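You operate a simulated robot arm through the tools that you are given. There is no shell and no other tool.

Carry out the task below with a simulated robot arm. There is one attempt and no reset: what you move stays moved.

TASK
Swap the white panel in the folding sign for the yellow one.
Fine: picture side out, white panel in the grey panel stand; open the clip and fully loosen the yellow knob for it, shut and tighten them again.
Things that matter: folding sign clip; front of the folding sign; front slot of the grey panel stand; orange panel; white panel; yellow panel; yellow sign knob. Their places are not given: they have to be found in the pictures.

It is judged by the outcome, as a careful person would: the job done as asked, and still so three seconds after it is handed in. It fails if anything else is knocked over, pushed out of place, dropped, spilled or broken.

THE ROBOT
A 7-joint arm with a two-finger parallel gripper, fixed in place. Base frame: the origin is on the floor under the middle of its stand, x ahead of it, y to its left, z up. Lengths are in cm, angles in degrees, forces in N, time in s.
It reaches about 124.7 cm from its shoulder. Its first joint turns from -132.0 to 132.0 degrees. Payload 3.91 kg.
Tool frame: the origin (TCP) lies between the finger pads and is the grasp point; the fingertips stand 3 cm ahead of it; z points along the fingers, y is the line along which they close. Largest opening 11 cm; finger width 2, thickness 1; the body of the gripper, 4.8 by 11.2 cm, starts 5.5 cm behind the TCP.
Orientation is that of the tool frame in the base frame, as a unit quaternion [w, x, y, z]. With the fingers straight down and closing along the base's y, the tool's x points along the base's -x, its y along +y and its z along -z.

THE INTERFACE
- The arm moves only by the tool move_arm. Its argument "increments" is one flat list of numbers, 7 for each row, row after row: the shift along the base's x, y, z in units of 400 mm (1.0 is 400 mm), then the turn, a rotation vector about the base's x, y, z in units of 180 degrees (1.0 is 180 degrees), then the finger opening in cm, from 0 to 11. In form: [x, y, z, ax, ay, az, jaw, x, y, z, ax, ay, az, jaw, ...]. A call has 1 to 20 rows; each row is the pose to reach, as a shift and turn from the pose commanded when the call began. A call with a number of a shift or a turn outside -1 to 1 is refused whole. Each row takes 0.2 s and may step no farther than 5 cm and 8.6 degrees from the row before; otherwise, or with a gripper value out of range, the whole call is refused. Where a pose cannot be reached the arm comes as near as it can. A force on the tool above 40 N (or 10 N above the force at the start of the call, whichever is more), or a blocked arm, ends the call early, and 0.2 s more pass. Each finger travels about 10.8 cm/s and halts on what it meets, pressing with about 39 N; the grip force reading is that of the motor and also rises with nothing between the fingers. The clock runs only during rows and for 0.2 s after the last one: add rows that repeat a pose to give the fingers time. The reply holds the time, the measured pose of the TCP, the force on the tool along the base axes, the opening and the grip force, in the units named above and with some noise, with the torque about the TCP (base axes, N m) and any sound that the robot's microphone picked up, and new pictures: "pictures" is both (left out), scene, wrist or none.
- Cameras (640 x 400 px; columns grow to the right, rows downward): "scene" is fixed at [40.08, -49.87, 148.08]; the picture's right is [1.00, 0.02, 0.00], its down [0.01, -0.43, -0.90] and it looks along [-0.02, 0.90, -0.43] (base axes); focal length 313 px, centre (320, 200). "wrist" rides on the gripper at [7.2, 1.7, -10.3] in the tool frame; the picture's right is [-0.23, 0.97, 0.00], its down [-0.76, -0.18, -0.62] and it looks along [-0.61, -0.14, 0.78] (tool axes); focal length 222 px, centre (320, 200).
- probe_pixels(camera, pixels): there is no depth. For up to 12 entries [column, row, z] of the newest picture of that camera ("zoom" is the newest enlarged one), the place [x, y] in the base frame at which the ray of that pixel passes the height z, good to about 0.3 cm. The clock stands still meanwhile.
- enlarge(camera, box): a new picture of the part [left, top, right, bottom] of that camera's present view, enlarged. The clock stands still meanwhile.
- close_job(): hands the job in; it is judged then, once.

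Leave the gripper open and the arm clear of the work at the hand-in unless told otherwise.

The tools are called after "Emit:" as a command line: name --argument value ..., lists and objects as JSON in quotes. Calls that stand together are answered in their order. move_arm: Moves the arm, as the interface text tells. Its arguments: {"type":"object","properties":{"increments":{"type":"array"},"pictures":{"type":"string","enum":["both","scene","wrist","none"]}},"required":["increments"]} The other tools are called the same way: probe_pixels (camera, pixels) gives the place at which the rays of pixels pass given heights; enlarge (camera, box) takes an enlarged picture of a part of a camera's view; close_job () hands the job in.

At the start:

```text
time: 0.0
position: [25.43, 59.6, 140.62]
ee_rot: [0.0, 0.0, 1.0, 0.0]
wrist_force: [0.1, -0.3, 0.2]
wrist_torque: [0.03, -0.01, 0.01]
opening: 10.99
finger_force: 0.0
```

scene: 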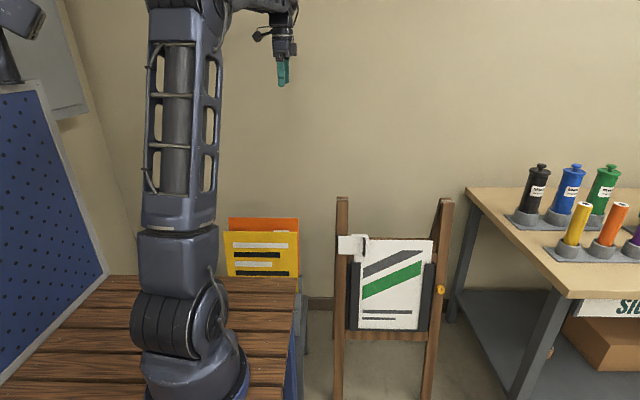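
wrist: 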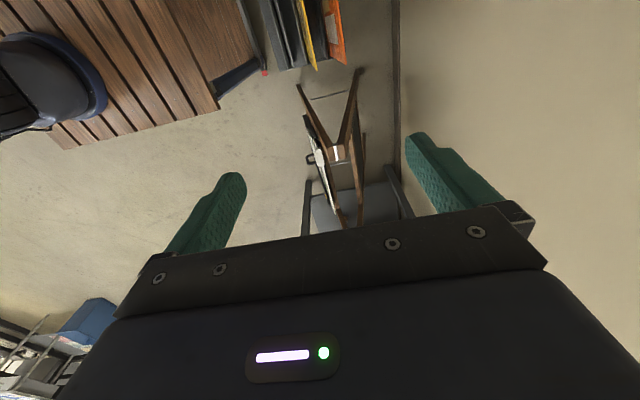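

I see the folding sign in the scene picture around (390,290), with a white clip at (352,245), a yellow knob at (440,290), and the panel stand with yellow and orange panels around (262,248). I'll enlarge those areas first.

Emit:
enlarge --camera "scene" --box '[310, 180, 470, 400]'

Emit:
enlarge --camera "scene" --box '[200, 200, 320, 300]'

Emit:
enlarge --camera "wrist" --box '[230, 0, 430, 220]'

```text
1.82 times, centred on (390, 290) of scene
```

zoom: 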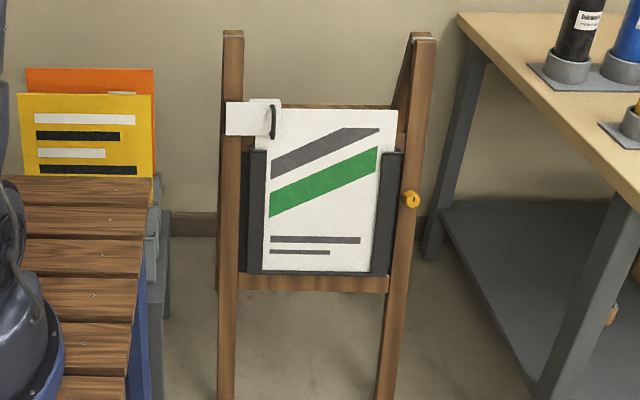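

```text
4.00 times, centred on (260, 250) of scene
```

zoom: 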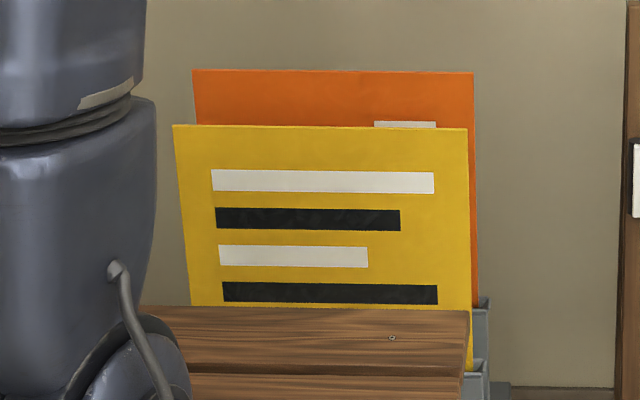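

```text
1.82 times, centred on (330, 110) of wrist
```

zoom: 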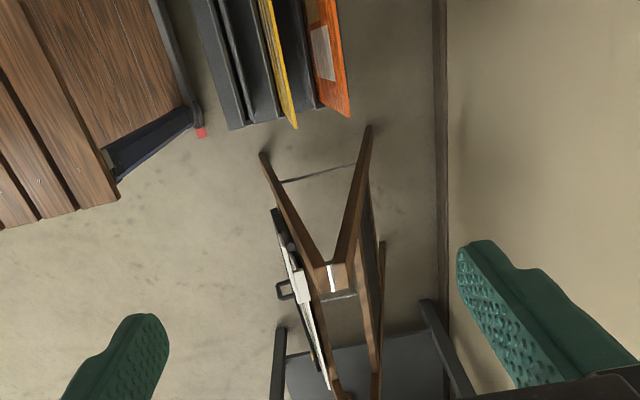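

The sign is an A-frame with its top at about x 45–86, y 59, z 97, standing to the right of the bench. The panel stand is at about x 10–30, with an empty front slot, then yellow, then orange. Next I'll move the wrist camera in front of and above the sign, turned 90° about z, to see the clip and the knob.

Emit:
move_arm --increments '[0.0825, -0.0825, -0.0217, 0, 0, 0.0417, 10, 0.165, -0.165, -0.0433, 0, 0, 0.0833, 10, 0.2475, -0.2475, -0.065, 0, 0, 0.125, 10, 0.33, -0.33, -0.0867, 0, 0, 0.1667, 10, 0.4125, -0.4125, -0.1083, 0, 0, 0.2083, 10, 0.495, -0.495, -0.13, 0, 0, 0.25, 10, 0.5775, -0.5775, -0.1517, 0, 0, 0.2917, 10, 0.66, -0.66, -0.1733, 0, 0, 0.3333, 10, 0.7425, -0.7425, -0.195, 0, 0, 0.375, 10, 0.825, -0.825, -0.2167, 0, 0, 0.4167, 10, 0.9075, -0.9075, -0.2383, 0, 0, 0.4583, 10, 0.99, -0.99, -0.26, 0, 0, 0.5, 10]'

```text
time: 2.6
position: [65.01, 20.03, 130.4]
ee_rot: [0.0, 0.708, -0.706, 0.0]
wrist_force: [-1.0, -0.3, 0.7]
wrist_torque: [0.02, 0.0, 0.01]
opening: 10.01
finger_force: 0.1
```

scene: 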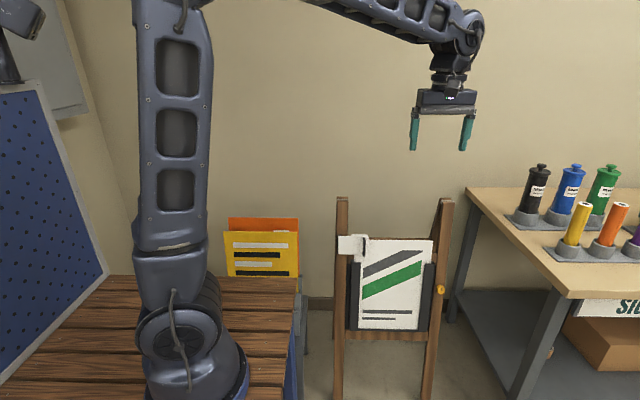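
wrist: 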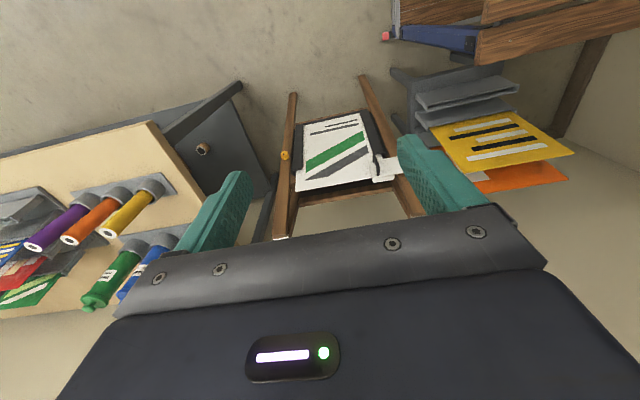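

The wrist picture now shows the sign front (upside down) with the knob at (285,155) and the clip at (385,170). I'll enlarge it.

Emit:
enlarge --camera "wrist" --box '[265, 70, 425, 245]'

Emit:
enlarge --camera "wrist" --box '[380, 50, 600, 200]'

Emit:
enlarge --camera "scene" --box '[325, 190, 460, 275]'

Emit:
enlarge --camera "scene" --box '[410, 260, 470, 320]'

```text
2.29 times, centred on (345, 158) of wrist
```

zoom: 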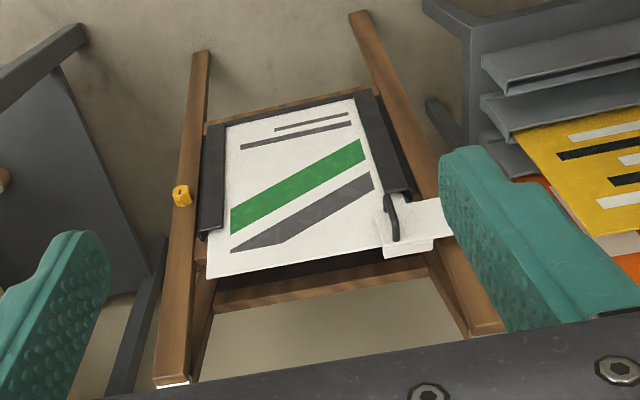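

```text
2.67 times, centred on (490, 125) of wrist
```

zoom: 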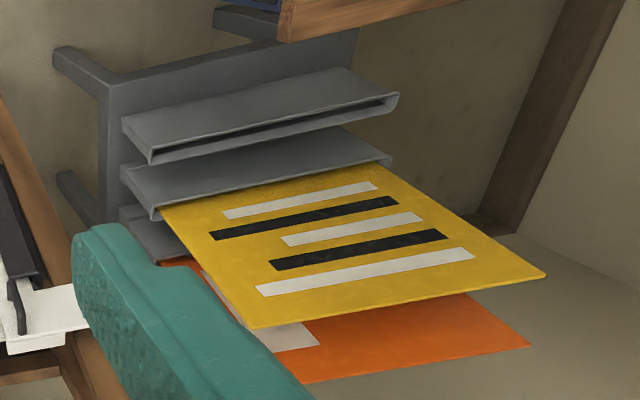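

```text
4.71 times, centred on (392, 232) of scene
```

zoom: 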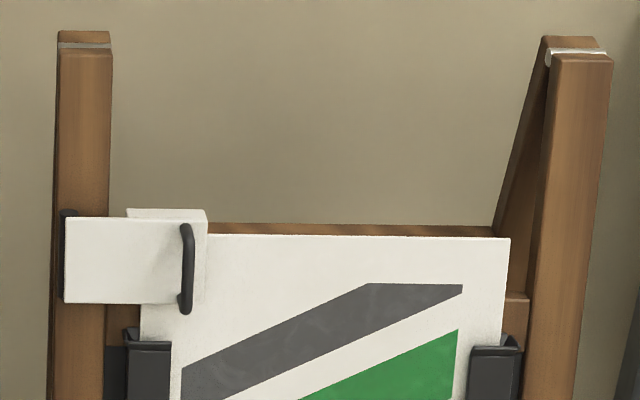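

```text
6.67 times, centred on (440, 290) of scene
```

zoom: 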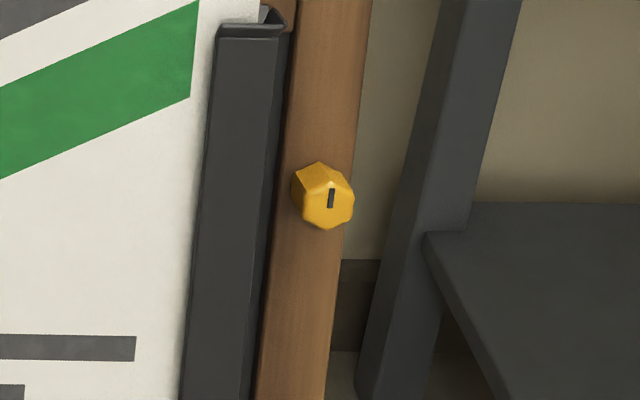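

The flap clip is hinged on the left post and has a black pull handle. The yellow knob has a black mark and faces the front. I'll turn the gripper so it points horizontally at the sign with the camera on top, in two half turns.

Emit:
move_arm --increments '[0, 0, -0.02, 0, -0.03214, 0.03214, 10, 0, 0, -0.04, 0, -0.06428, 0.06428, 10, 0, 0, -0.06, 0, -0.09642, 0.09642, 10, 0, 0, -0.08, 0, -0.12856, 0.12856, 10, 0, 0, -0.1, 0, -0.1607, 0.1607, 10, 0, 0, -0.12, 0, -0.19284, 0.19284, 10, 0, 0, -0.14, 0, -0.22498, 0.22498, 10, 0, 0, -0.16, 0, -0.25712, 0.25712, 10, 0, 0, -0.18, 0, -0.28926, 0.28926, 10, 0, 0, -0.2, 0, -0.3214, 0.3214, 10, 0, 0, -0.22, 0, -0.35355, 0.35355, 10]'

```text
time: 5.2
position: [67.58, 14.71, 121.45]
ee_rot: [-0.335, 0.845, -0.188, 0.372]
wrist_force: [0.8, 0.2, -0.4]
wrist_torque: [-0.01, 0.02, 0.0]
opening: 9.99
finger_force: 0.1
stopped in row 11: the arm was blocked; the commanded pose is now the measured one
```

scene: 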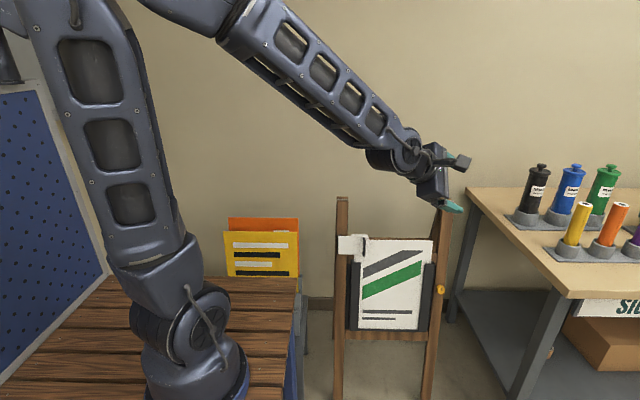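
wrist: 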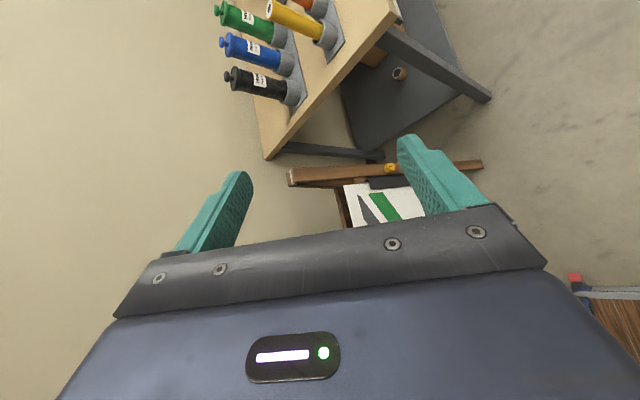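

That turn stopped at a joint limit: the reply says the arm was blocked, and I see no contact. I'll turn back to straight down, then tilt the other way so the gripper points at the sign with the camera below it.

Emit:
move_arm --increments '[-0.01, -0.005, 0, 0.00166, 0.03185, -0.0296, 10, -0.02, -0.01, 0, 0.00333, 0.06371, -0.0592, 10, -0.03, -0.015, 0, 0.005, 0.09556, -0.0888, 10, -0.04, -0.02, 0, 0.00665, 0.12742, -0.1184, 10, -0.05, -0.025, 0, 0.0083, 0.15927, -0.148, 10, -0.06, -0.03, 0, 0.00998, 0.19113, -0.1776, 10, -0.07, -0.035, 0, 0.01165, 0.22298, -0.2072, 10, -0.08, -0.04, 0, 0.0133, 0.25484, -0.2368, 10, -0.09, -0.045, 0, 0.015, 0.28669, -0.2664, 10, -0.1, -0.05, 0, 0.01664, 0.31855, -0.296, 10, -0.11, -0.055, 0, 0.0183, 0.3504, -0.3256, 10]' --pictures "none"

```text
time: 7.6
position: [63.21, 12.67, 121.42]
ee_rot: [0.0, -0.706, 0.708, 0.001]
wrist_force: [0.0, 0.1, 0.3]
wrist_torque: [0.0, 0.0, -0.02]
opening: 10.0
finger_force: 0.2
```

The gripper is back to straight down. Now I'll tilt 41° toward the sign while lowering to about z=91 for a frontal look.

Emit:
move_arm --increments '[0.017, 0.007, -0.107, 0.03254, 0, 0, 10, 0.034, 0.014, -0.214, 0.06508, 0, 0, 10, 0.051, 0.021, -0.321, 0.09762, 0, 0, 10, 0.068, 0.028, -0.428, 0.13016, 0, 0, 10, 0.085, 0.035, -0.535, 0.1627, 0, 0, 10, 0.102, 0.042, -0.642, 0.19524, 0, 0, 10, 0.12, 0.05, -0.75, 0.22778, 0, 0, 10]'

```text
time: 9.2
position: [67.9, 14.56, 91.57]
ee_rot: [-0.25, 0.662, -0.661, -0.248]
wrist_force: [-1.2, 0.8, 0.6]
wrist_torque: [-0.08, -0.02, -0.03]
opening: 10.0
finger_force: 0.1
```

scene: 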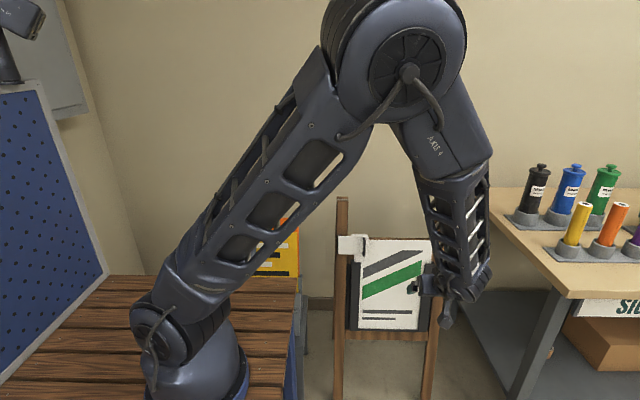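
wrist: 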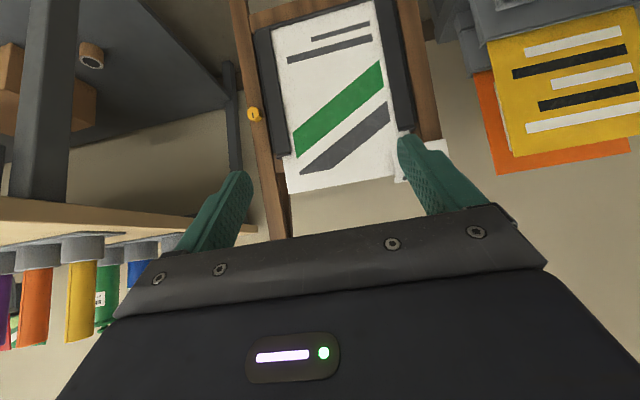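

A frontal view of the sign (upside down): the knob is at (253,114), the panel spans roughly (270–390, 0–190), and the stand is at the upper right. I'll enlarge the knob, the clip and the stand.

Emit:
enlarge --camera "wrist" --box '[225, 0, 465, 240]'

Emit:
enlarge --camera "wrist" --box '[420, 0, 640, 180]'

Emit:
enlarge --camera "wrist" --box '[230, 90, 290, 140]'

```text
1.67 times, centred on (345, 120) of wrist
```

zoom: 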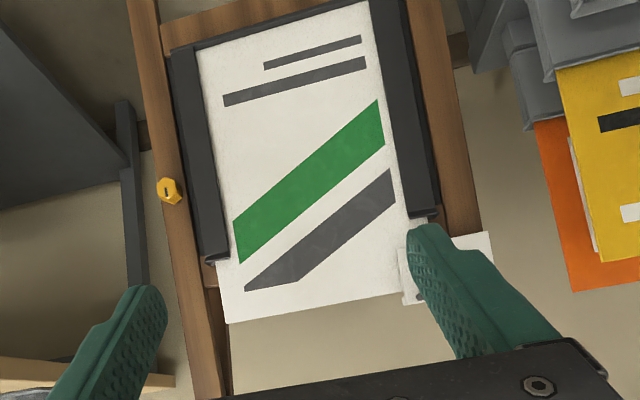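

```text
2.22 times, centred on (530, 90) of wrist
```

zoom: 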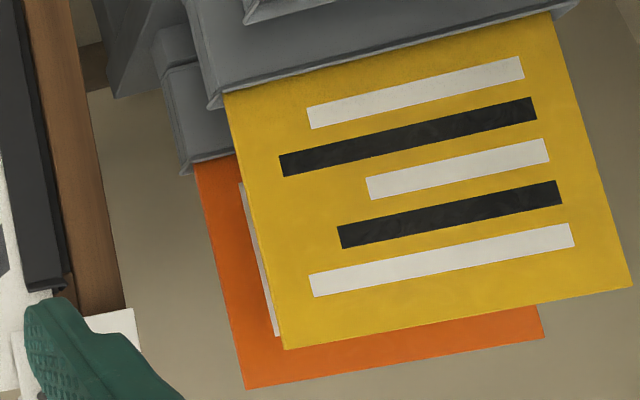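

```text
8.00 times, centred on (260, 115) of wrist
```

zoom: 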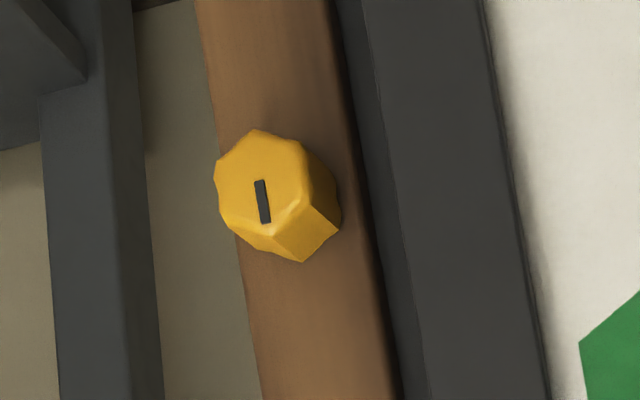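

I'll triangulate. The points are the knob face (scene 441.5,289.6 and wrist 252.75,114.4), the panel's top right corner (scene 432.3,240.1 and wrist 289.9,194.9), and the yellow panel's top right corner (scene 296.5,232 and wrist 513.3,157.1).

Emit:
probe_pixels --camera "scene" --pixels '[[441.5, 289.6, 60], [441.5, 289.6, 70], [432.3, 240.1, 80], [432.3, 240.1, 90], [296.5, 232, 80], [296.5, 232, 90], [223.25, 231.25, 80], [223.25, 231.25, 90], [342, 197, 95], [342, 197, 100], [446, 200, 95], [446, 200, 100]]'

Emit:
probe_pixels --camera "wrist" --pixels '[[252.75, 114.4, 60], [252.75, 114.4, 70], [289.9, 194.9, 80], [289.9, 194.9, 85], [289.9, 194.9, 90], [513.3, 157.1, 75], [513.3, 157.1, 80], [513.3, 157.1, 85], [389.9, 173.9, 80], [389.9, 173.9, 85]]'

```text
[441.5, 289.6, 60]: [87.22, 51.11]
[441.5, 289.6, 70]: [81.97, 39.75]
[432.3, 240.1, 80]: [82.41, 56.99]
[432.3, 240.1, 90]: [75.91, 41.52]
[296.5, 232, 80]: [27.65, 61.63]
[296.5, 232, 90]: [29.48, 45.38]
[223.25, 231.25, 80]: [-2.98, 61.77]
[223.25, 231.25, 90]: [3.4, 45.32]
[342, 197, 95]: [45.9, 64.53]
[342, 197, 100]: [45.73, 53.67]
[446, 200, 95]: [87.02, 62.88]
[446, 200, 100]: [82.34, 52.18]
```

```text
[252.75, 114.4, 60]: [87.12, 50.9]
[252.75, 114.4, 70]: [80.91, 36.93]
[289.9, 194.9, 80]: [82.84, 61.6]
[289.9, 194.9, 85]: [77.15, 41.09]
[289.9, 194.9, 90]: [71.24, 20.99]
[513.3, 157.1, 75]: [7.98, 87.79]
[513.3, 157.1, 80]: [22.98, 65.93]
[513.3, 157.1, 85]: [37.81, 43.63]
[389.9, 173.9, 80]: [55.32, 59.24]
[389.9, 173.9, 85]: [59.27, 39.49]
```

Estimates so far: knob face ≈ (87.5, 52, 59.5); white panel top right corner ≈ (81, 54.2, 81.8); yellow panel top edge x −2..28, y 59, z 81.6. The sign faces −y and leans back about 6°. Next I'll go to a standoff in front of the knob, with the gripper pointing at it.

Emit:
move_arm --increments '[0.0544, 0.0567, -0.0822, 0.02654, 0, 0, 8, 0.1089, 0.1133, -0.1644, 0.05308, 0, 0, 8, 0.1633, 0.17, -0.2467, 0.07962, 0, 0, 8, 0.2178, 0.2267, -0.3289, 0.10616, 0, 0, 8, 0.2722, 0.2833, -0.4111, 0.1327, 0, 0, 8, 0.3267, 0.34, -0.4933, 0.15924, 0, 0, 8, 0.3811, 0.3967, -0.5756, 0.18578, 0, 0, 8, 0.4356, 0.4533, -0.6578, 0.21232, 0, 0, 8, 0.49, 0.51, -0.74, 0.23889, 0, 0, 8]'

```text
time: 11.2
position: [87.81, 34.67, 62.01]
ee_rot: [0.474, -0.525, 0.525, 0.474]
wrist_force: [0.1, -0.1, -0.1]
wrist_torque: [0.0, -0.01, 0.06]
opening: 8.0
finger_force: 0.0
```

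scene: 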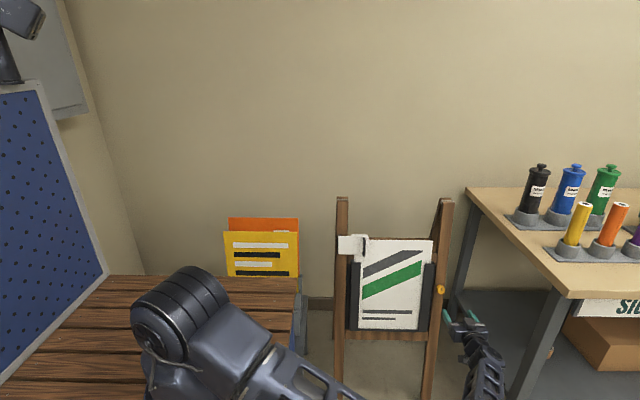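
wrist: 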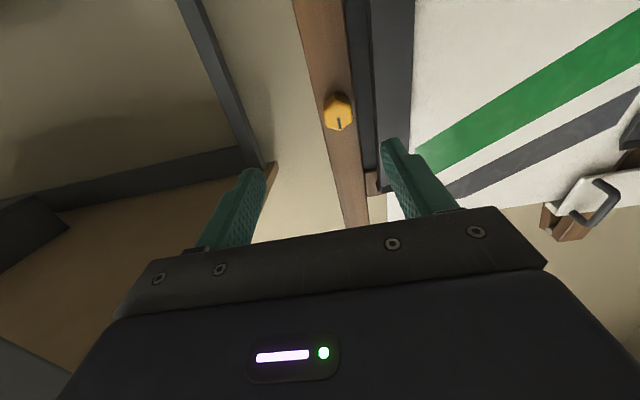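

The arm reached the standoff at (87.8, 34.7, 62.0). The knob is at (338,112) in the wrist picture, and the clip handle is visible at (600,205). I'll enlarge both.

Emit:
enlarge --camera "wrist" --box '[290, 70, 400, 150]'

Emit:
enlarge --camera "wrist" --box '[500, 110, 640, 260]'

Emit:
probe_pixels --camera "wrist" --pixels '[[338, 115, 56], [338, 115, 58], [338, 115, 60], [338, 115, 62]]'

```text
5.00 times, centred on (345, 110) of wrist
```

zoom: 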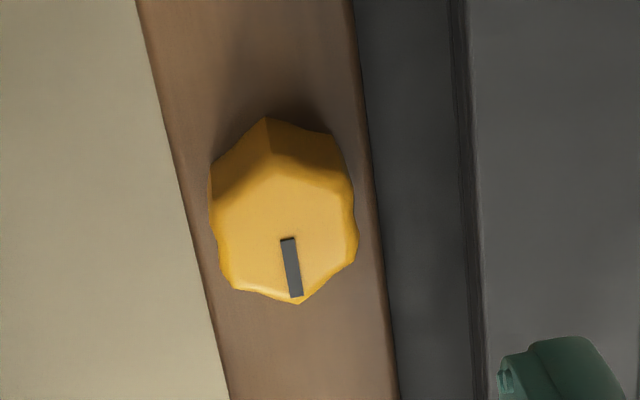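

```text
2.67 times, centred on (570, 185) of wrist
```

zoom: 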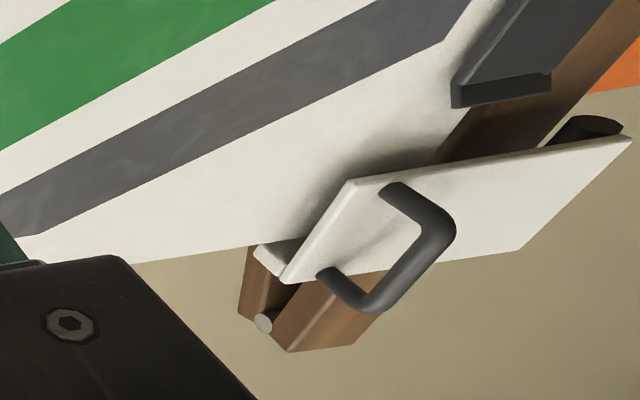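

```text
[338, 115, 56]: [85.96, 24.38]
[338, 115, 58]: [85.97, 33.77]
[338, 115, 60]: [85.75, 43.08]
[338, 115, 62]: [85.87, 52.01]
```

The knob has 7 or 8 lobes and is about 3.2 cm across. Its mark points up, and its face is near (86.2, 49.5, 61.4). Before gripping, I'll test the wrist's roll range by turning clockwise (seen from the front) up to 160°, so that I can loosen counter-clockwise over a long arc.

Emit:
move_arm --increments '[-0.002, 0, 0.001, 0, 0.04655, -0.00468, 5, -0.004, 0, 0.002, 0, 0.0931, -0.00936, 5, -0.006, 0, 0.003, 0, 0.13965, -0.01404, 5, -0.008, 0, 0.005, 0, 0.1862, -0.01872, 5, -0.01, 0, 0.006, 0, 0.23275, -0.0234, 5, -0.012, 0, 0.007, 0, 0.2793, -0.02808, 5, -0.015, 0, 0.008, 0, 0.32585, -0.03276, 5, -0.017, 0, 0.009, 0, 0.3724, -0.03744, 5, -0.019, 0, 0.01, 0, 0.41895, -0.04212, 5, -0.021, 0, 0.012, 0, 0.4655, -0.0468, 5, -0.023, 0, 0.013, 0, 0.51205, -0.05148, 5, -0.025, 0, 0.014, 0, 0.5586, -0.05616, 5, -0.027, 0, 0.015, 0, 0.60515, -0.06084, 5, -0.03, 0, 0.016, 0, 0.6517, -0.06552, 5, -0.032, 0, 0.017, 0, 0.69825, -0.0702, 5, -0.034, 0, 0.019, 0, 0.7448, -0.07488, 5, -0.036, 0, 0.02, 0, 0.79135, -0.07956, 5, -0.038, 0, 0.021, 0, 0.8379, -0.08424, 5, -0.04, 0, 0.022, 0, 0.88445, -0.08892, 5]'

```text
time: 15.2
position: [85.95, 34.97, 62.77]
ee_rot: [-0.386, 0.426, 0.606, 0.549]
wrist_force: [1.3, 0.5, 0.4]
wrist_torque: [-0.01, 0.0, 0.03]
opening: 5.01
finger_force: 0.1
```

scene: 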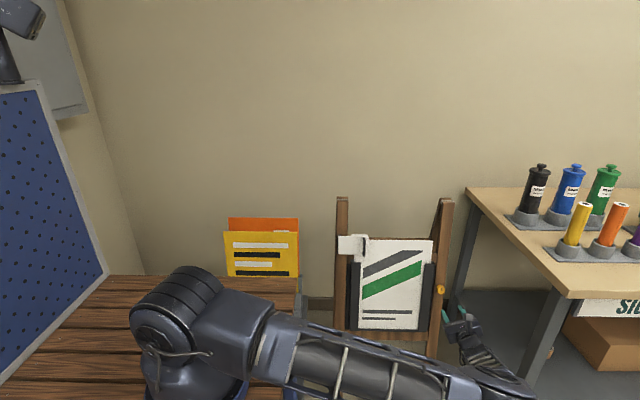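
wrist: 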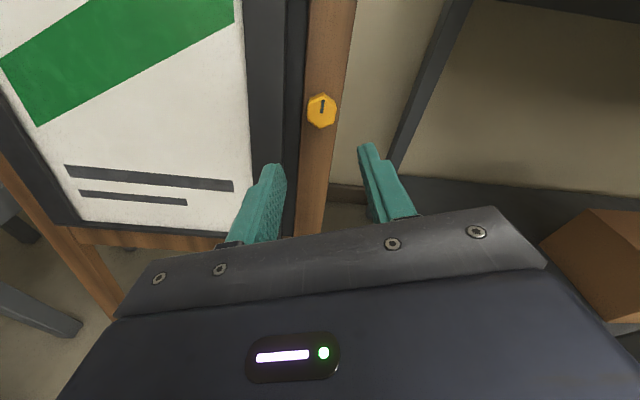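

The roll works: the camera is now on top and the image is upright. The knob is at (321,110) with the mark up. I'll triangulate it from this view.

Emit:
enlarge --camera "wrist" --box '[270, 70, 370, 150]'

Emit:
probe_pixels --camera "wrist" --pixels '[[321.5, 109, 58], [321.5, 109, 60], [321.5, 109, 62], [321.5, 109, 64]]'

```text
5.00 times, centred on (320, 110) of wrist
```

zoom: 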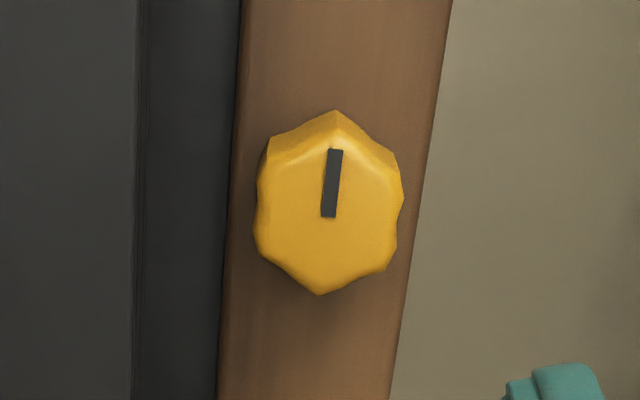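

```text
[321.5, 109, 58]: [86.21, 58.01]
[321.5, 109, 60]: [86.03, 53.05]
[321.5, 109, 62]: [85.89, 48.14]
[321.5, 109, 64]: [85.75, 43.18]
```

Knob face centre ≈ (85.9, 48.3, 61.5), with the post face about 1.7 cm behind it. I'll advance along the tool axis with the fingers at 4.4 cm until the tips are around y 49.3, straddling the knob.

Emit:
move_arm --increments '[0, 0.075, -0.0073, 0, 0, 0, 4.4, 0, 0.15, -0.0147, 0, 0, 0, 4.4, 0, 0.2125, -0.0208, 0, 0, 0, 4.4, 0, 0.255, -0.025, 0, 0, 0, 4.4, 0, 0.2833, -0.0278, 0, 0, 0, 4.4]'

```text
time: 16.4
position: [85.9, 46.42, 61.54]
ee_rot: [-0.386, 0.424, 0.608, 0.549]
wrist_force: [-0.5, -0.1, 0.0]
wrist_torque: [-0.03, 0.01, 0.02]
opening: 4.39
finger_force: 0.0
```

scene: 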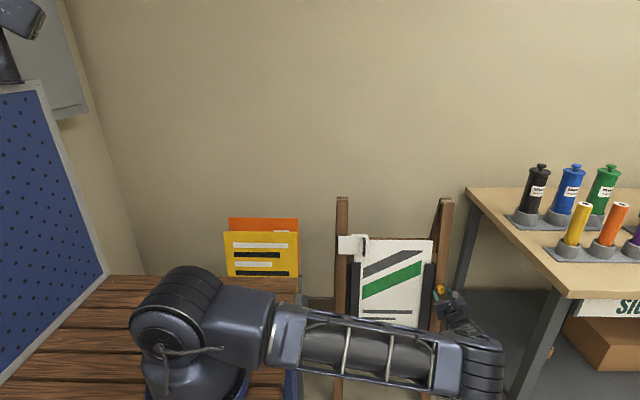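
wrist: 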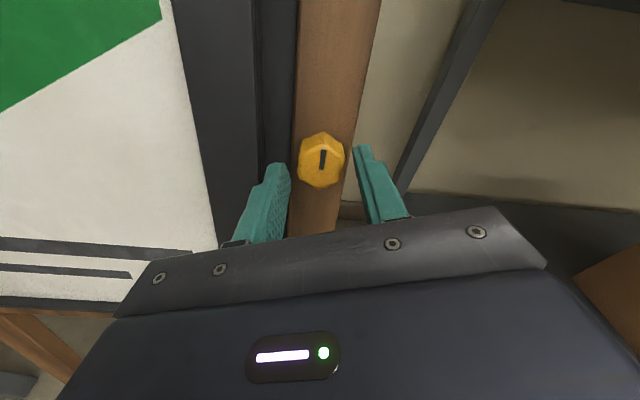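

The fingertips look level with the knob's face rather than around it. I'll enlarge to check the depth.

Emit:
enlarge --camera "wrist" --box '[250, 110, 400, 210]'

Emit:
enlarge --camera "scene" --box '[410, 260, 490, 320]'

```text
4.00 times, centred on (325, 160) of wrist
```

zoom: 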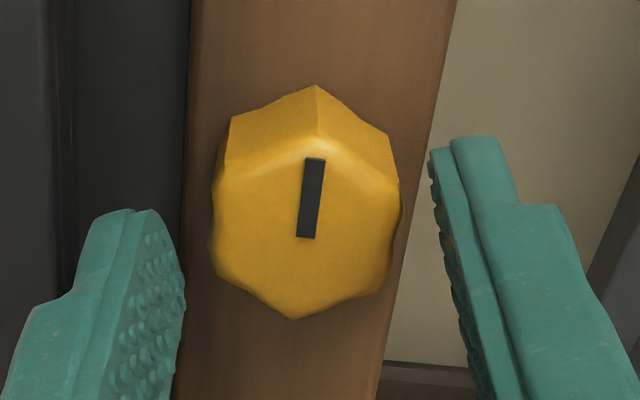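

```text
6.67 times, centred on (450, 290) of scene
```

zoom: 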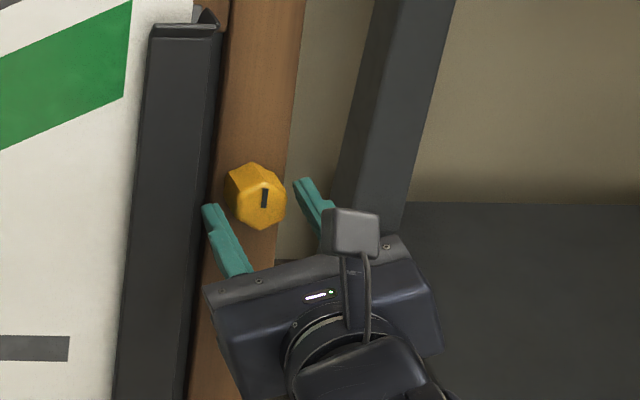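

The knob face is about 2.2 cm ahead of the TCP, and the post about 4.5 cm. I'll advance 1.0 cm more and close on the knob.

Emit:
move_arm --increments '[0.0025, 0.0125, -0.0012, 0, 0, 0, 4.4, 0.0025, 0.025, -0.0024, 0, 0, 0, 4.4, 0.0025, 0.025, -0.0024, 0, 0, 0, 3.5, 0.0025, 0.025, -0.0024, 0, 0, 0, 2.5, 0.0025, 0.025, -0.0024, 0, 0, 0, 2.0, 0.0025, 0.025, -0.0024, 0, 0, 0, 2.0]'

```text
time: 17.8
position: [85.86, 47.26, 61.47]
ee_rot: [-0.386, 0.424, 0.607, 0.549]
wrist_force: [-2.1, -2.1, -0.5]
wrist_torque: [0.05, 0.01, 0.09]
opening: 3.14
finger_force: 45.1
```

scene: 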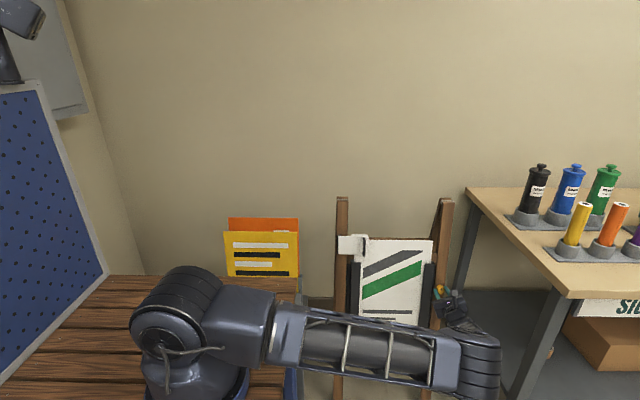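
wrist: 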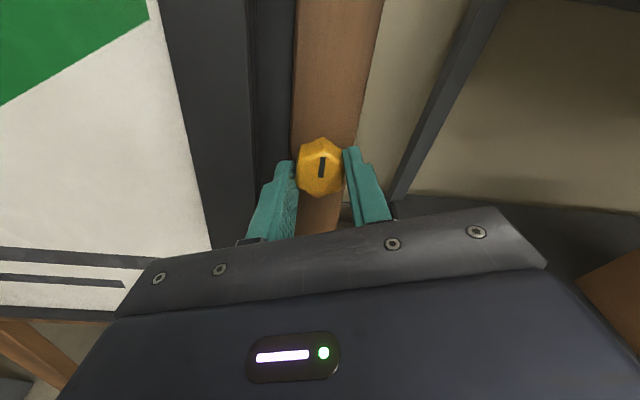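

The fingers hold the knob at 3.14 cm. Now I'll turn counter-clockwise (seen from the front) by 42° and watch the torque, the sound and the mark.

Emit:
move_arm --increments '[0, 0, 0, 0, -0.0332, 0.00325, 2.0, 0, 0, 0, 0, -0.0664, 0.0065, 2.0, 0, 0, 0, 0, -0.0996, 0.00975, 2.0, 0, 0, 0, 0, -0.1328, 0.013, 2.0, 0, 0, 0, 0, -0.166, 0.01625, 2.0, 0, 0, 0, 0, -0.1992, 0.0195, 2.0, 0, 0, 0, 0, -0.2324, 0.02275, 2.0]'

```text
time: 19.4
position: [86.07, 47.26, 61.46]
ee_rot: [-0.161, 0.179, 0.719, 0.652]
wrist_force: [-8.4, -23.7, -8.4]
wrist_torque: [-0.47, 0.18, 1.13]
opening: 3.22
finger_force: 45.3
```

scene: 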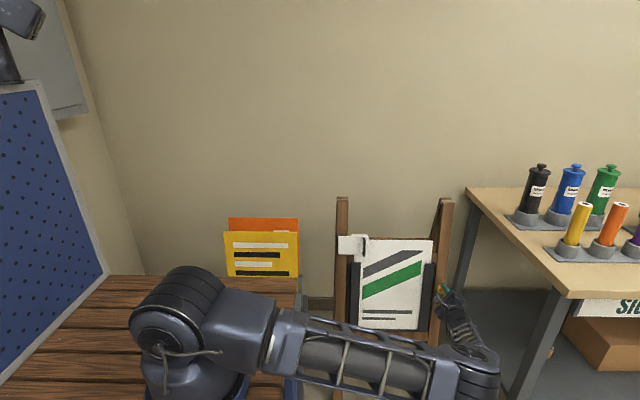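
wrist: 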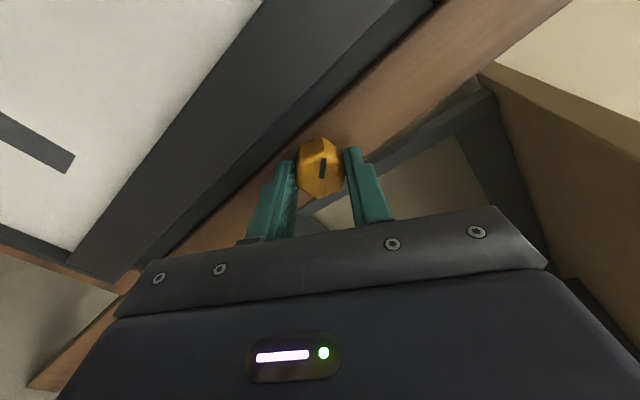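

The knob turns with the fingers, but a 24 N push along −y is building up. The knob may be backing out on its thread. I'll ease back 0.3 cm while turning another 42°.

Emit:
move_arm --increments '[0, -0.0075, 0.0007, 0, 0, 0, 2.0, 0, -0.0075, 0.0007, 0, -0.0332, 0.00325, 2.0, 0, -0.0085, 0.0008, 0, -0.0664, 0.0065, 2.0, 0, -0.0095, 0.0009, 0, -0.0996, 0.00975, 2.0, 0, -0.0105, 0.001, 0, -0.1328, 0.013, 2.0, 0, -0.0115, 0.0011, 0, -0.166, 0.01625, 2.0, 0, -0.0125, 0.0012, 0, -0.1992, 0.0195, 2.0, 0, -0.0125, 0.0012, 0, -0.2324, 0.02275, 2.0]'

```text
time: 21.2
position: [85.87, 46.92, 61.46]
ee_rot: [0.082, -0.091, 0.735, 0.667]
wrist_force: [-13.8, 11.5, -3.9]
wrist_torque: [-0.74, 0.1, 0.64]
opening: 3.17
finger_force: 44.9
```

scene: 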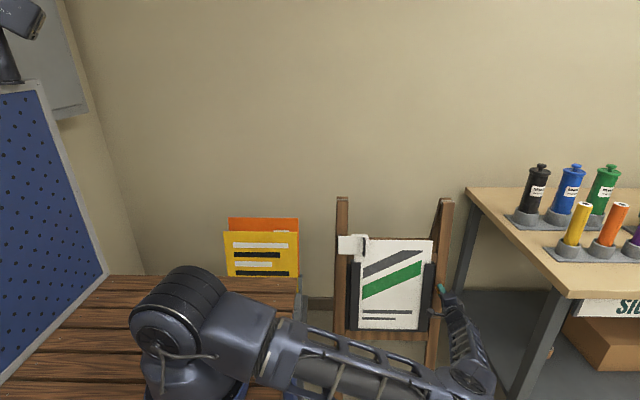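
wrist: 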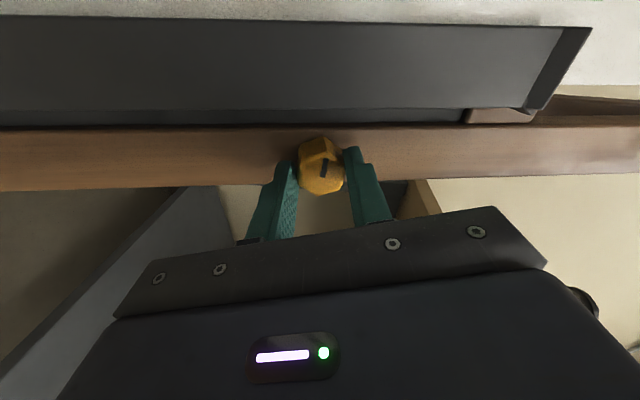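

Emit:
enlarge --camera "wrist" --box '[260, 110, 380, 210]'

Emit:
enlarge --camera "scene" --box '[410, 260, 490, 320]'

```text
4.00 times, centred on (320, 160) of wrist
```

zoom: 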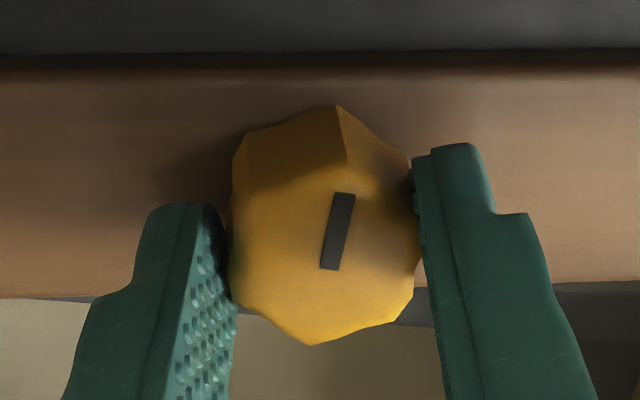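

```text
6.67 times, centred on (450, 290) of scene
```

zoom: 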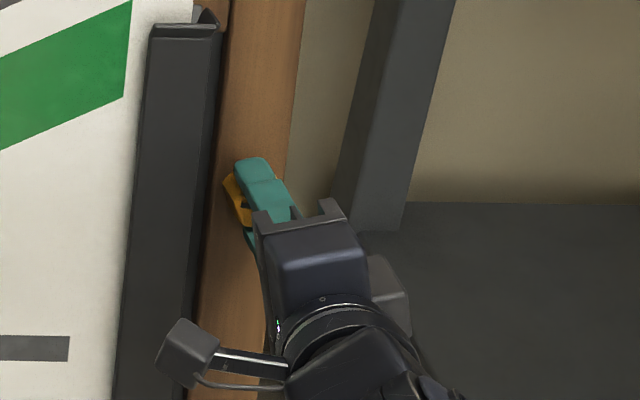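

The mark has stayed fixed relative to the fingers, so the knob has turned about 80° so far. I'll continue counter-clockwise, 48° more.

Emit:
move_arm --increments '[0.003, 0.002, 0, 0, -0.0332, 0.00325, 2.0, 0.003, 0.002, 0, 0, -0.0664, 0.0065, 2.0, 0.003, 0.002, 0, 0, -0.0996, 0.00975, 2.0, 0.003, 0.002, 0, 0, -0.1328, 0.013, 2.0, 0.003, 0.002, 0, 0, -0.166, 0.01625, 2.0, 0.003, 0.002, 0, 0, -0.1992, 0.0195, 2.0, 0.003, 0.002, 0, 0, -0.2324, 0.02275, 2.0, 0.003, 0.002, 0, 0, -0.2656, 0.026, 2.0]' --pictures "wrist"

```text
time: 23.0
position: [86.16, 46.83, 61.63]
ee_rot: [0.348, -0.382, 0.634, 0.575]
wrist_force: [-12.1, -8.3, 14.2]
wrist_torque: [0.25, 0.42, -0.04]
opening: 3.11
finger_force: 44.5
```

wrist: 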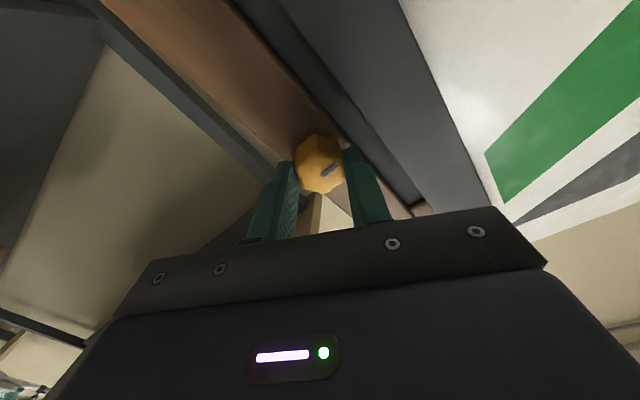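

The mark now sits tilted between the fingers, so the fingers slipped and the knob may have reached its end stop. I'll enlarge to read its angle.

Emit:
enlarge --camera "wrist" --box '[260, 110, 380, 210]'

```text
4.00 times, centred on (320, 160) of wrist
```

zoom: 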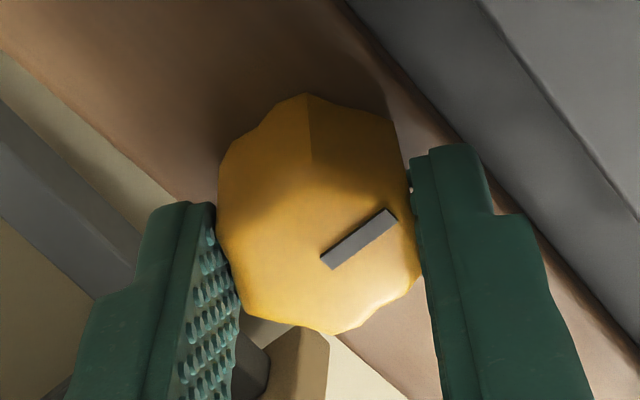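

By my reckoning the mark now points left (−x), i.e. the knob turned about 90–95° and then held while the fingers slipped. To confirm the end stop, I'll regrip here and try a further 24°.

Emit:
move_arm --increments '[0, 0, 0, 0, 0, 0, 4.4, 0, 0, 0, 0, 0, 0, 4.4, 0, 0, 0, 0, 0, 0, 3.0, 0, 0, 0, 0, 0, 0, 2.0, 0, 0, 0, 0, 0, 0, 2.0, 0, 0, 0, 0, -0.0332, 0.00325, 2.0, 0, 0, 0, 0, -0.0664, 0.0065, 2.0, 0, 0, 0, 0, -0.0996, 0.00975, 2.0, 0, 0, 0, 0, -0.1328, 0.013, 2.0]' --pictures "wrist"

Emit:
enlarge --camera "wrist" --box '[260, 110, 380, 210]'

```text
time: 25.0
position: [86.05, 46.9, 61.54]
ee_rot: [0.459, -0.506, 0.541, 0.491]
wrist_force: [-15.4, -4.1, 10.4]
wrist_torque: [0.39, 0.96, 0.41]
opening: 3.1
finger_force: 45.2
```

wrist: 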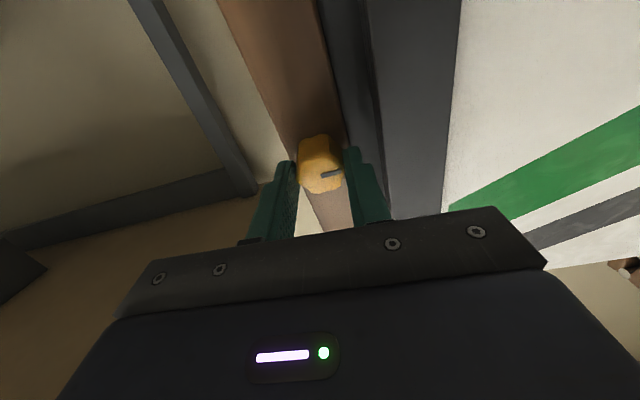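

```text
4.00 times, centred on (320, 160) of wrist
```

zoom: 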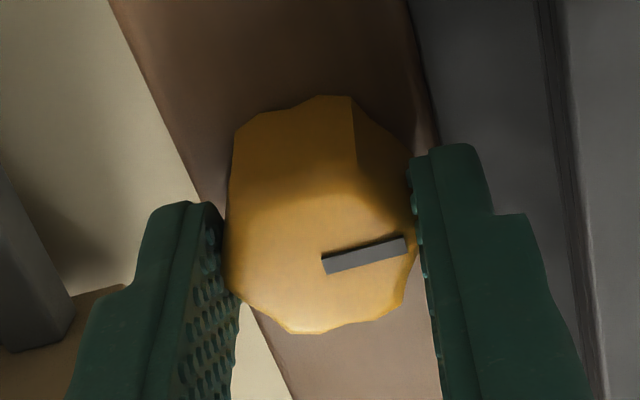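

The mark held its world angle (pointing left) while the fingers slid 24° around it with about 1 Nm of torque. The knob is at its loose end stop. Now I'll let go, back off, and move in front of the clip handle, which I estimate at (54.4, 50, 81).

Emit:
move_arm --increments '[0, 0, 0, 0, 0, 0, 4.4, 0, 0, 0, 0, 0, 0, 4.4, 0, -0.1, 0.01, 0, 0, 0, 4.4, 0, -0.2, 0.02, 0, 0, 0, 4.4, 0, -0.32, 0.031, 0, 0, 0, 4.4, -0.1, -0.33, 0.085, 0, 0, 0, 5, -0.2, -0.34, 0.14, 0, 0, 0, 5, -0.3, -0.35, 0.195, 0, 0, 0, 5, -0.4, -0.36, 0.25, 0, 0, 0, 5, -0.5, -0.37, 0.305, 0, 0, 0, 5, -0.6, -0.38, 0.36, 0, 0, 0, 5, -0.7, -0.39, 0.41, 0, 0, 0, 5, -0.79, -0.4, 0.46, 0, 0, 0, 5]'

```text
time: 27.8
position: [54.49, 30.87, 79.94]
ee_rot: [0.459, -0.505, 0.542, 0.491]
wrist_force: [-0.8, 0.5, 0.1]
wrist_torque: [0.01, 0.0, -0.03]
opening: 5.0
finger_force: 0.0
```

scene: 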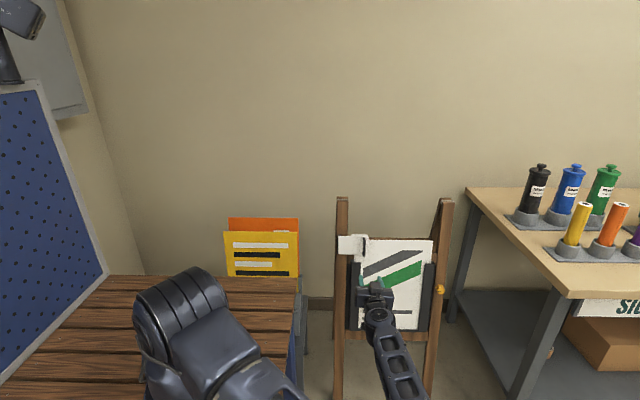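
wrist: 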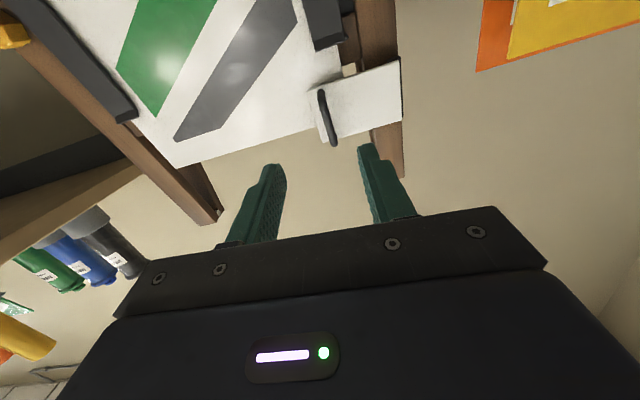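

The clip and its handle are visible at (327,118). I'll enlarge and triangulate.

Emit:
enlarge --camera "wrist" --box '[290, 60, 420, 160]'

Emit:
enlarge --camera "scene" --box '[325, 215, 405, 305]'

Emit:
enlarge --camera "scene" --box '[410, 260, 470, 320]'

```text
4.00 times, centred on (355, 110) of wrist
```

zoom: 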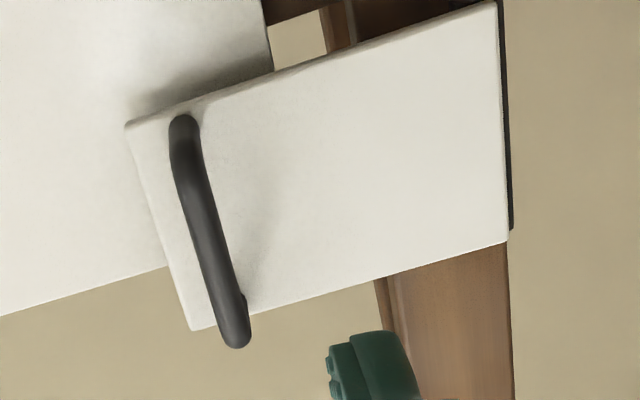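

```text
4.44 times, centred on (365, 260) of scene
```

zoom: 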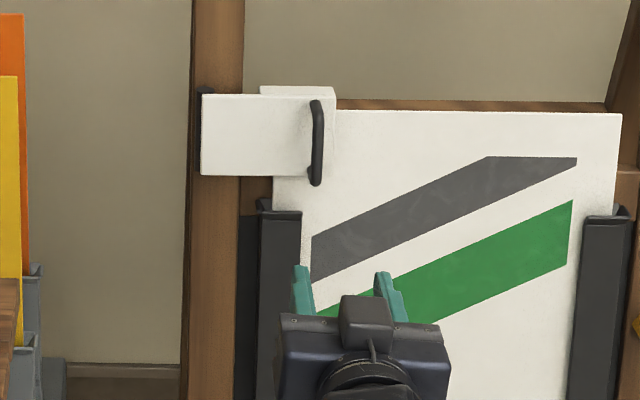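

```text
6.67 times, centred on (440, 290) of scene
```

zoom: 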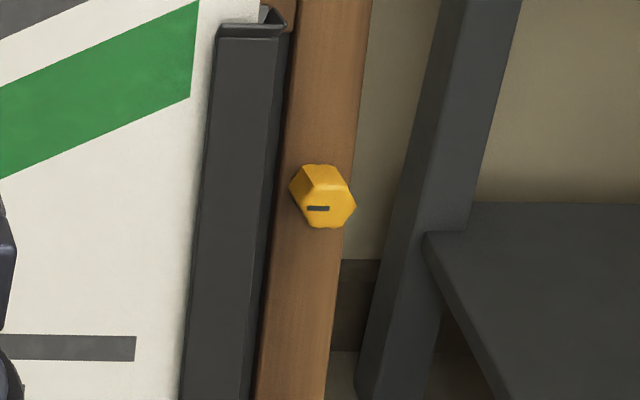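

The knob's mark is now horizontal pointing left, confirming the 90° turn. I'll probe the handle bar in both cameras.

Emit:
probe_pixels --camera "wrist" --pixels '[[327.5, 120, 76], [327.5, 120, 78], [327.5, 120, 80], [327.5, 120, 82], [321.3, 95, 76], [321.3, 95, 78], [333.8, 142.5, 82], [333.8, 142.5, 84], [320.4, 107, 78], [400, 77, 78], [400, 77, 80]]'

Emit:
probe_pixels --camera "scene" --pixels '[[364.5, 246.9, 78], [364.5, 246.9, 80], [364.5, 246.9, 82], [363.4, 237.9, 82], [363.4, 237.9, 84], [364.3, 256.2, 76], [364.3, 256.2, 78], [338.4, 245, 80], [338.4, 245, 82]]'

```text
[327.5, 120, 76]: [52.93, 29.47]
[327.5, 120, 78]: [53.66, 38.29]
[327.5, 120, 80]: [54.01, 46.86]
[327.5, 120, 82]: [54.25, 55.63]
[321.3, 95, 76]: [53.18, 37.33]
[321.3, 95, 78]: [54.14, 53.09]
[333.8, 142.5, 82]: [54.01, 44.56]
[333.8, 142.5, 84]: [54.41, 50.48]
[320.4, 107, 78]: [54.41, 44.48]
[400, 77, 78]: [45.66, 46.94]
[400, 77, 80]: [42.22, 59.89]
```

```text
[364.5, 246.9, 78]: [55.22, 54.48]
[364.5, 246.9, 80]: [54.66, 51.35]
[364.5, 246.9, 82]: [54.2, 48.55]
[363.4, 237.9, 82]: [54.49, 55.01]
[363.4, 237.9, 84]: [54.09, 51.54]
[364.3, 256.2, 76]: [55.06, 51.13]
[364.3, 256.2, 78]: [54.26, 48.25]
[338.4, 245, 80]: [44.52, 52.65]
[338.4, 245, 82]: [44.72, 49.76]
```

The handle bar's middle is ≈ (54.3, 50.1, 80.8), and it spans z 77.5–84. I'll advance with the fingers at 5 cm so the bar sits between the fingertips, then close.

Emit:
move_arm --increments '[-0.005, 0.1, 0.0265, 0, 0, 0, 5, -0.005, 0.2, 0.0265, 0, 0, 0, 5, -0.005, 0.3, 0.0265, 0, 0, 0, 5, -0.005, 0.39, 0.0265, 0, 0, 0, 5, -0.005, 0.4375, 0.0265, 0, 0, 0, 5]'

Emit:
enlarge --camera "wrist" --box '[240, 90, 400, 210]'

Emit:
enlarge --camera "scene" --box '[325, 215, 405, 305]'

```text
time: 29.1
position: [54.29, 48.33, 81.04]
ee_rot: [0.458, -0.505, 0.542, 0.49]
wrist_force: [0.1, -25.3, 5.8]
wrist_torque: [-0.09, 0.24, 0.73]
opening: 5.01
finger_force: 0.2
stopped in row 5: the force on the tool passed its limit at 43 N (the readings are from after the stop); the commanded pose is now the measured one
```

scene: 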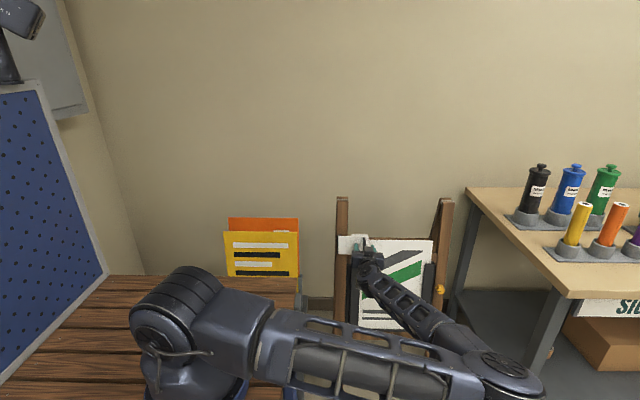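
wrist: 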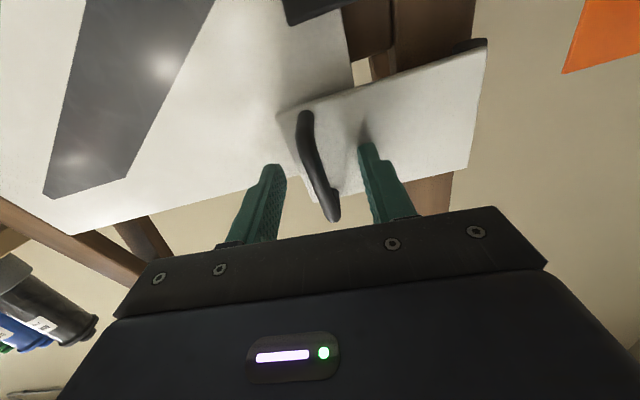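

```text
3.33 times, centred on (320, 150) of wrist
```

zoom: 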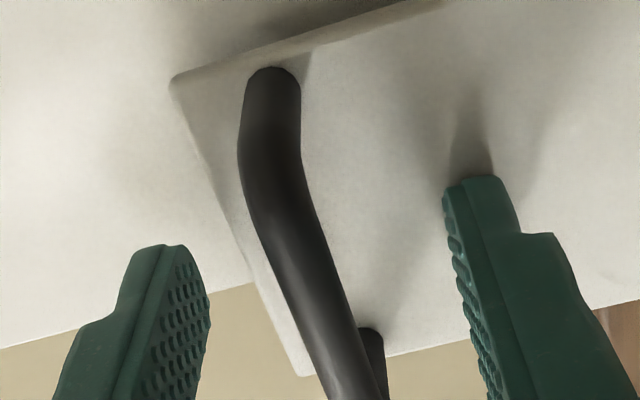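

```text
4.44 times, centred on (365, 260) of scene
```

zoom: 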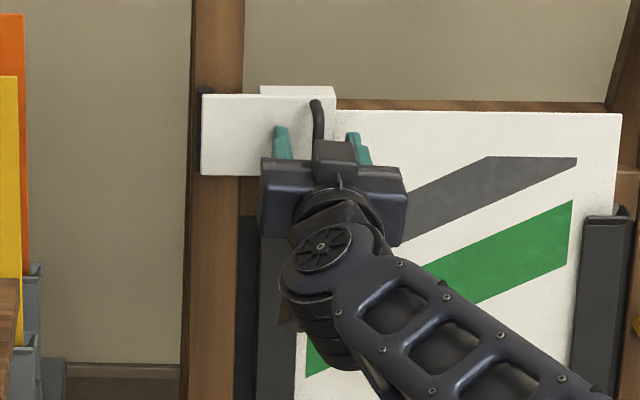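

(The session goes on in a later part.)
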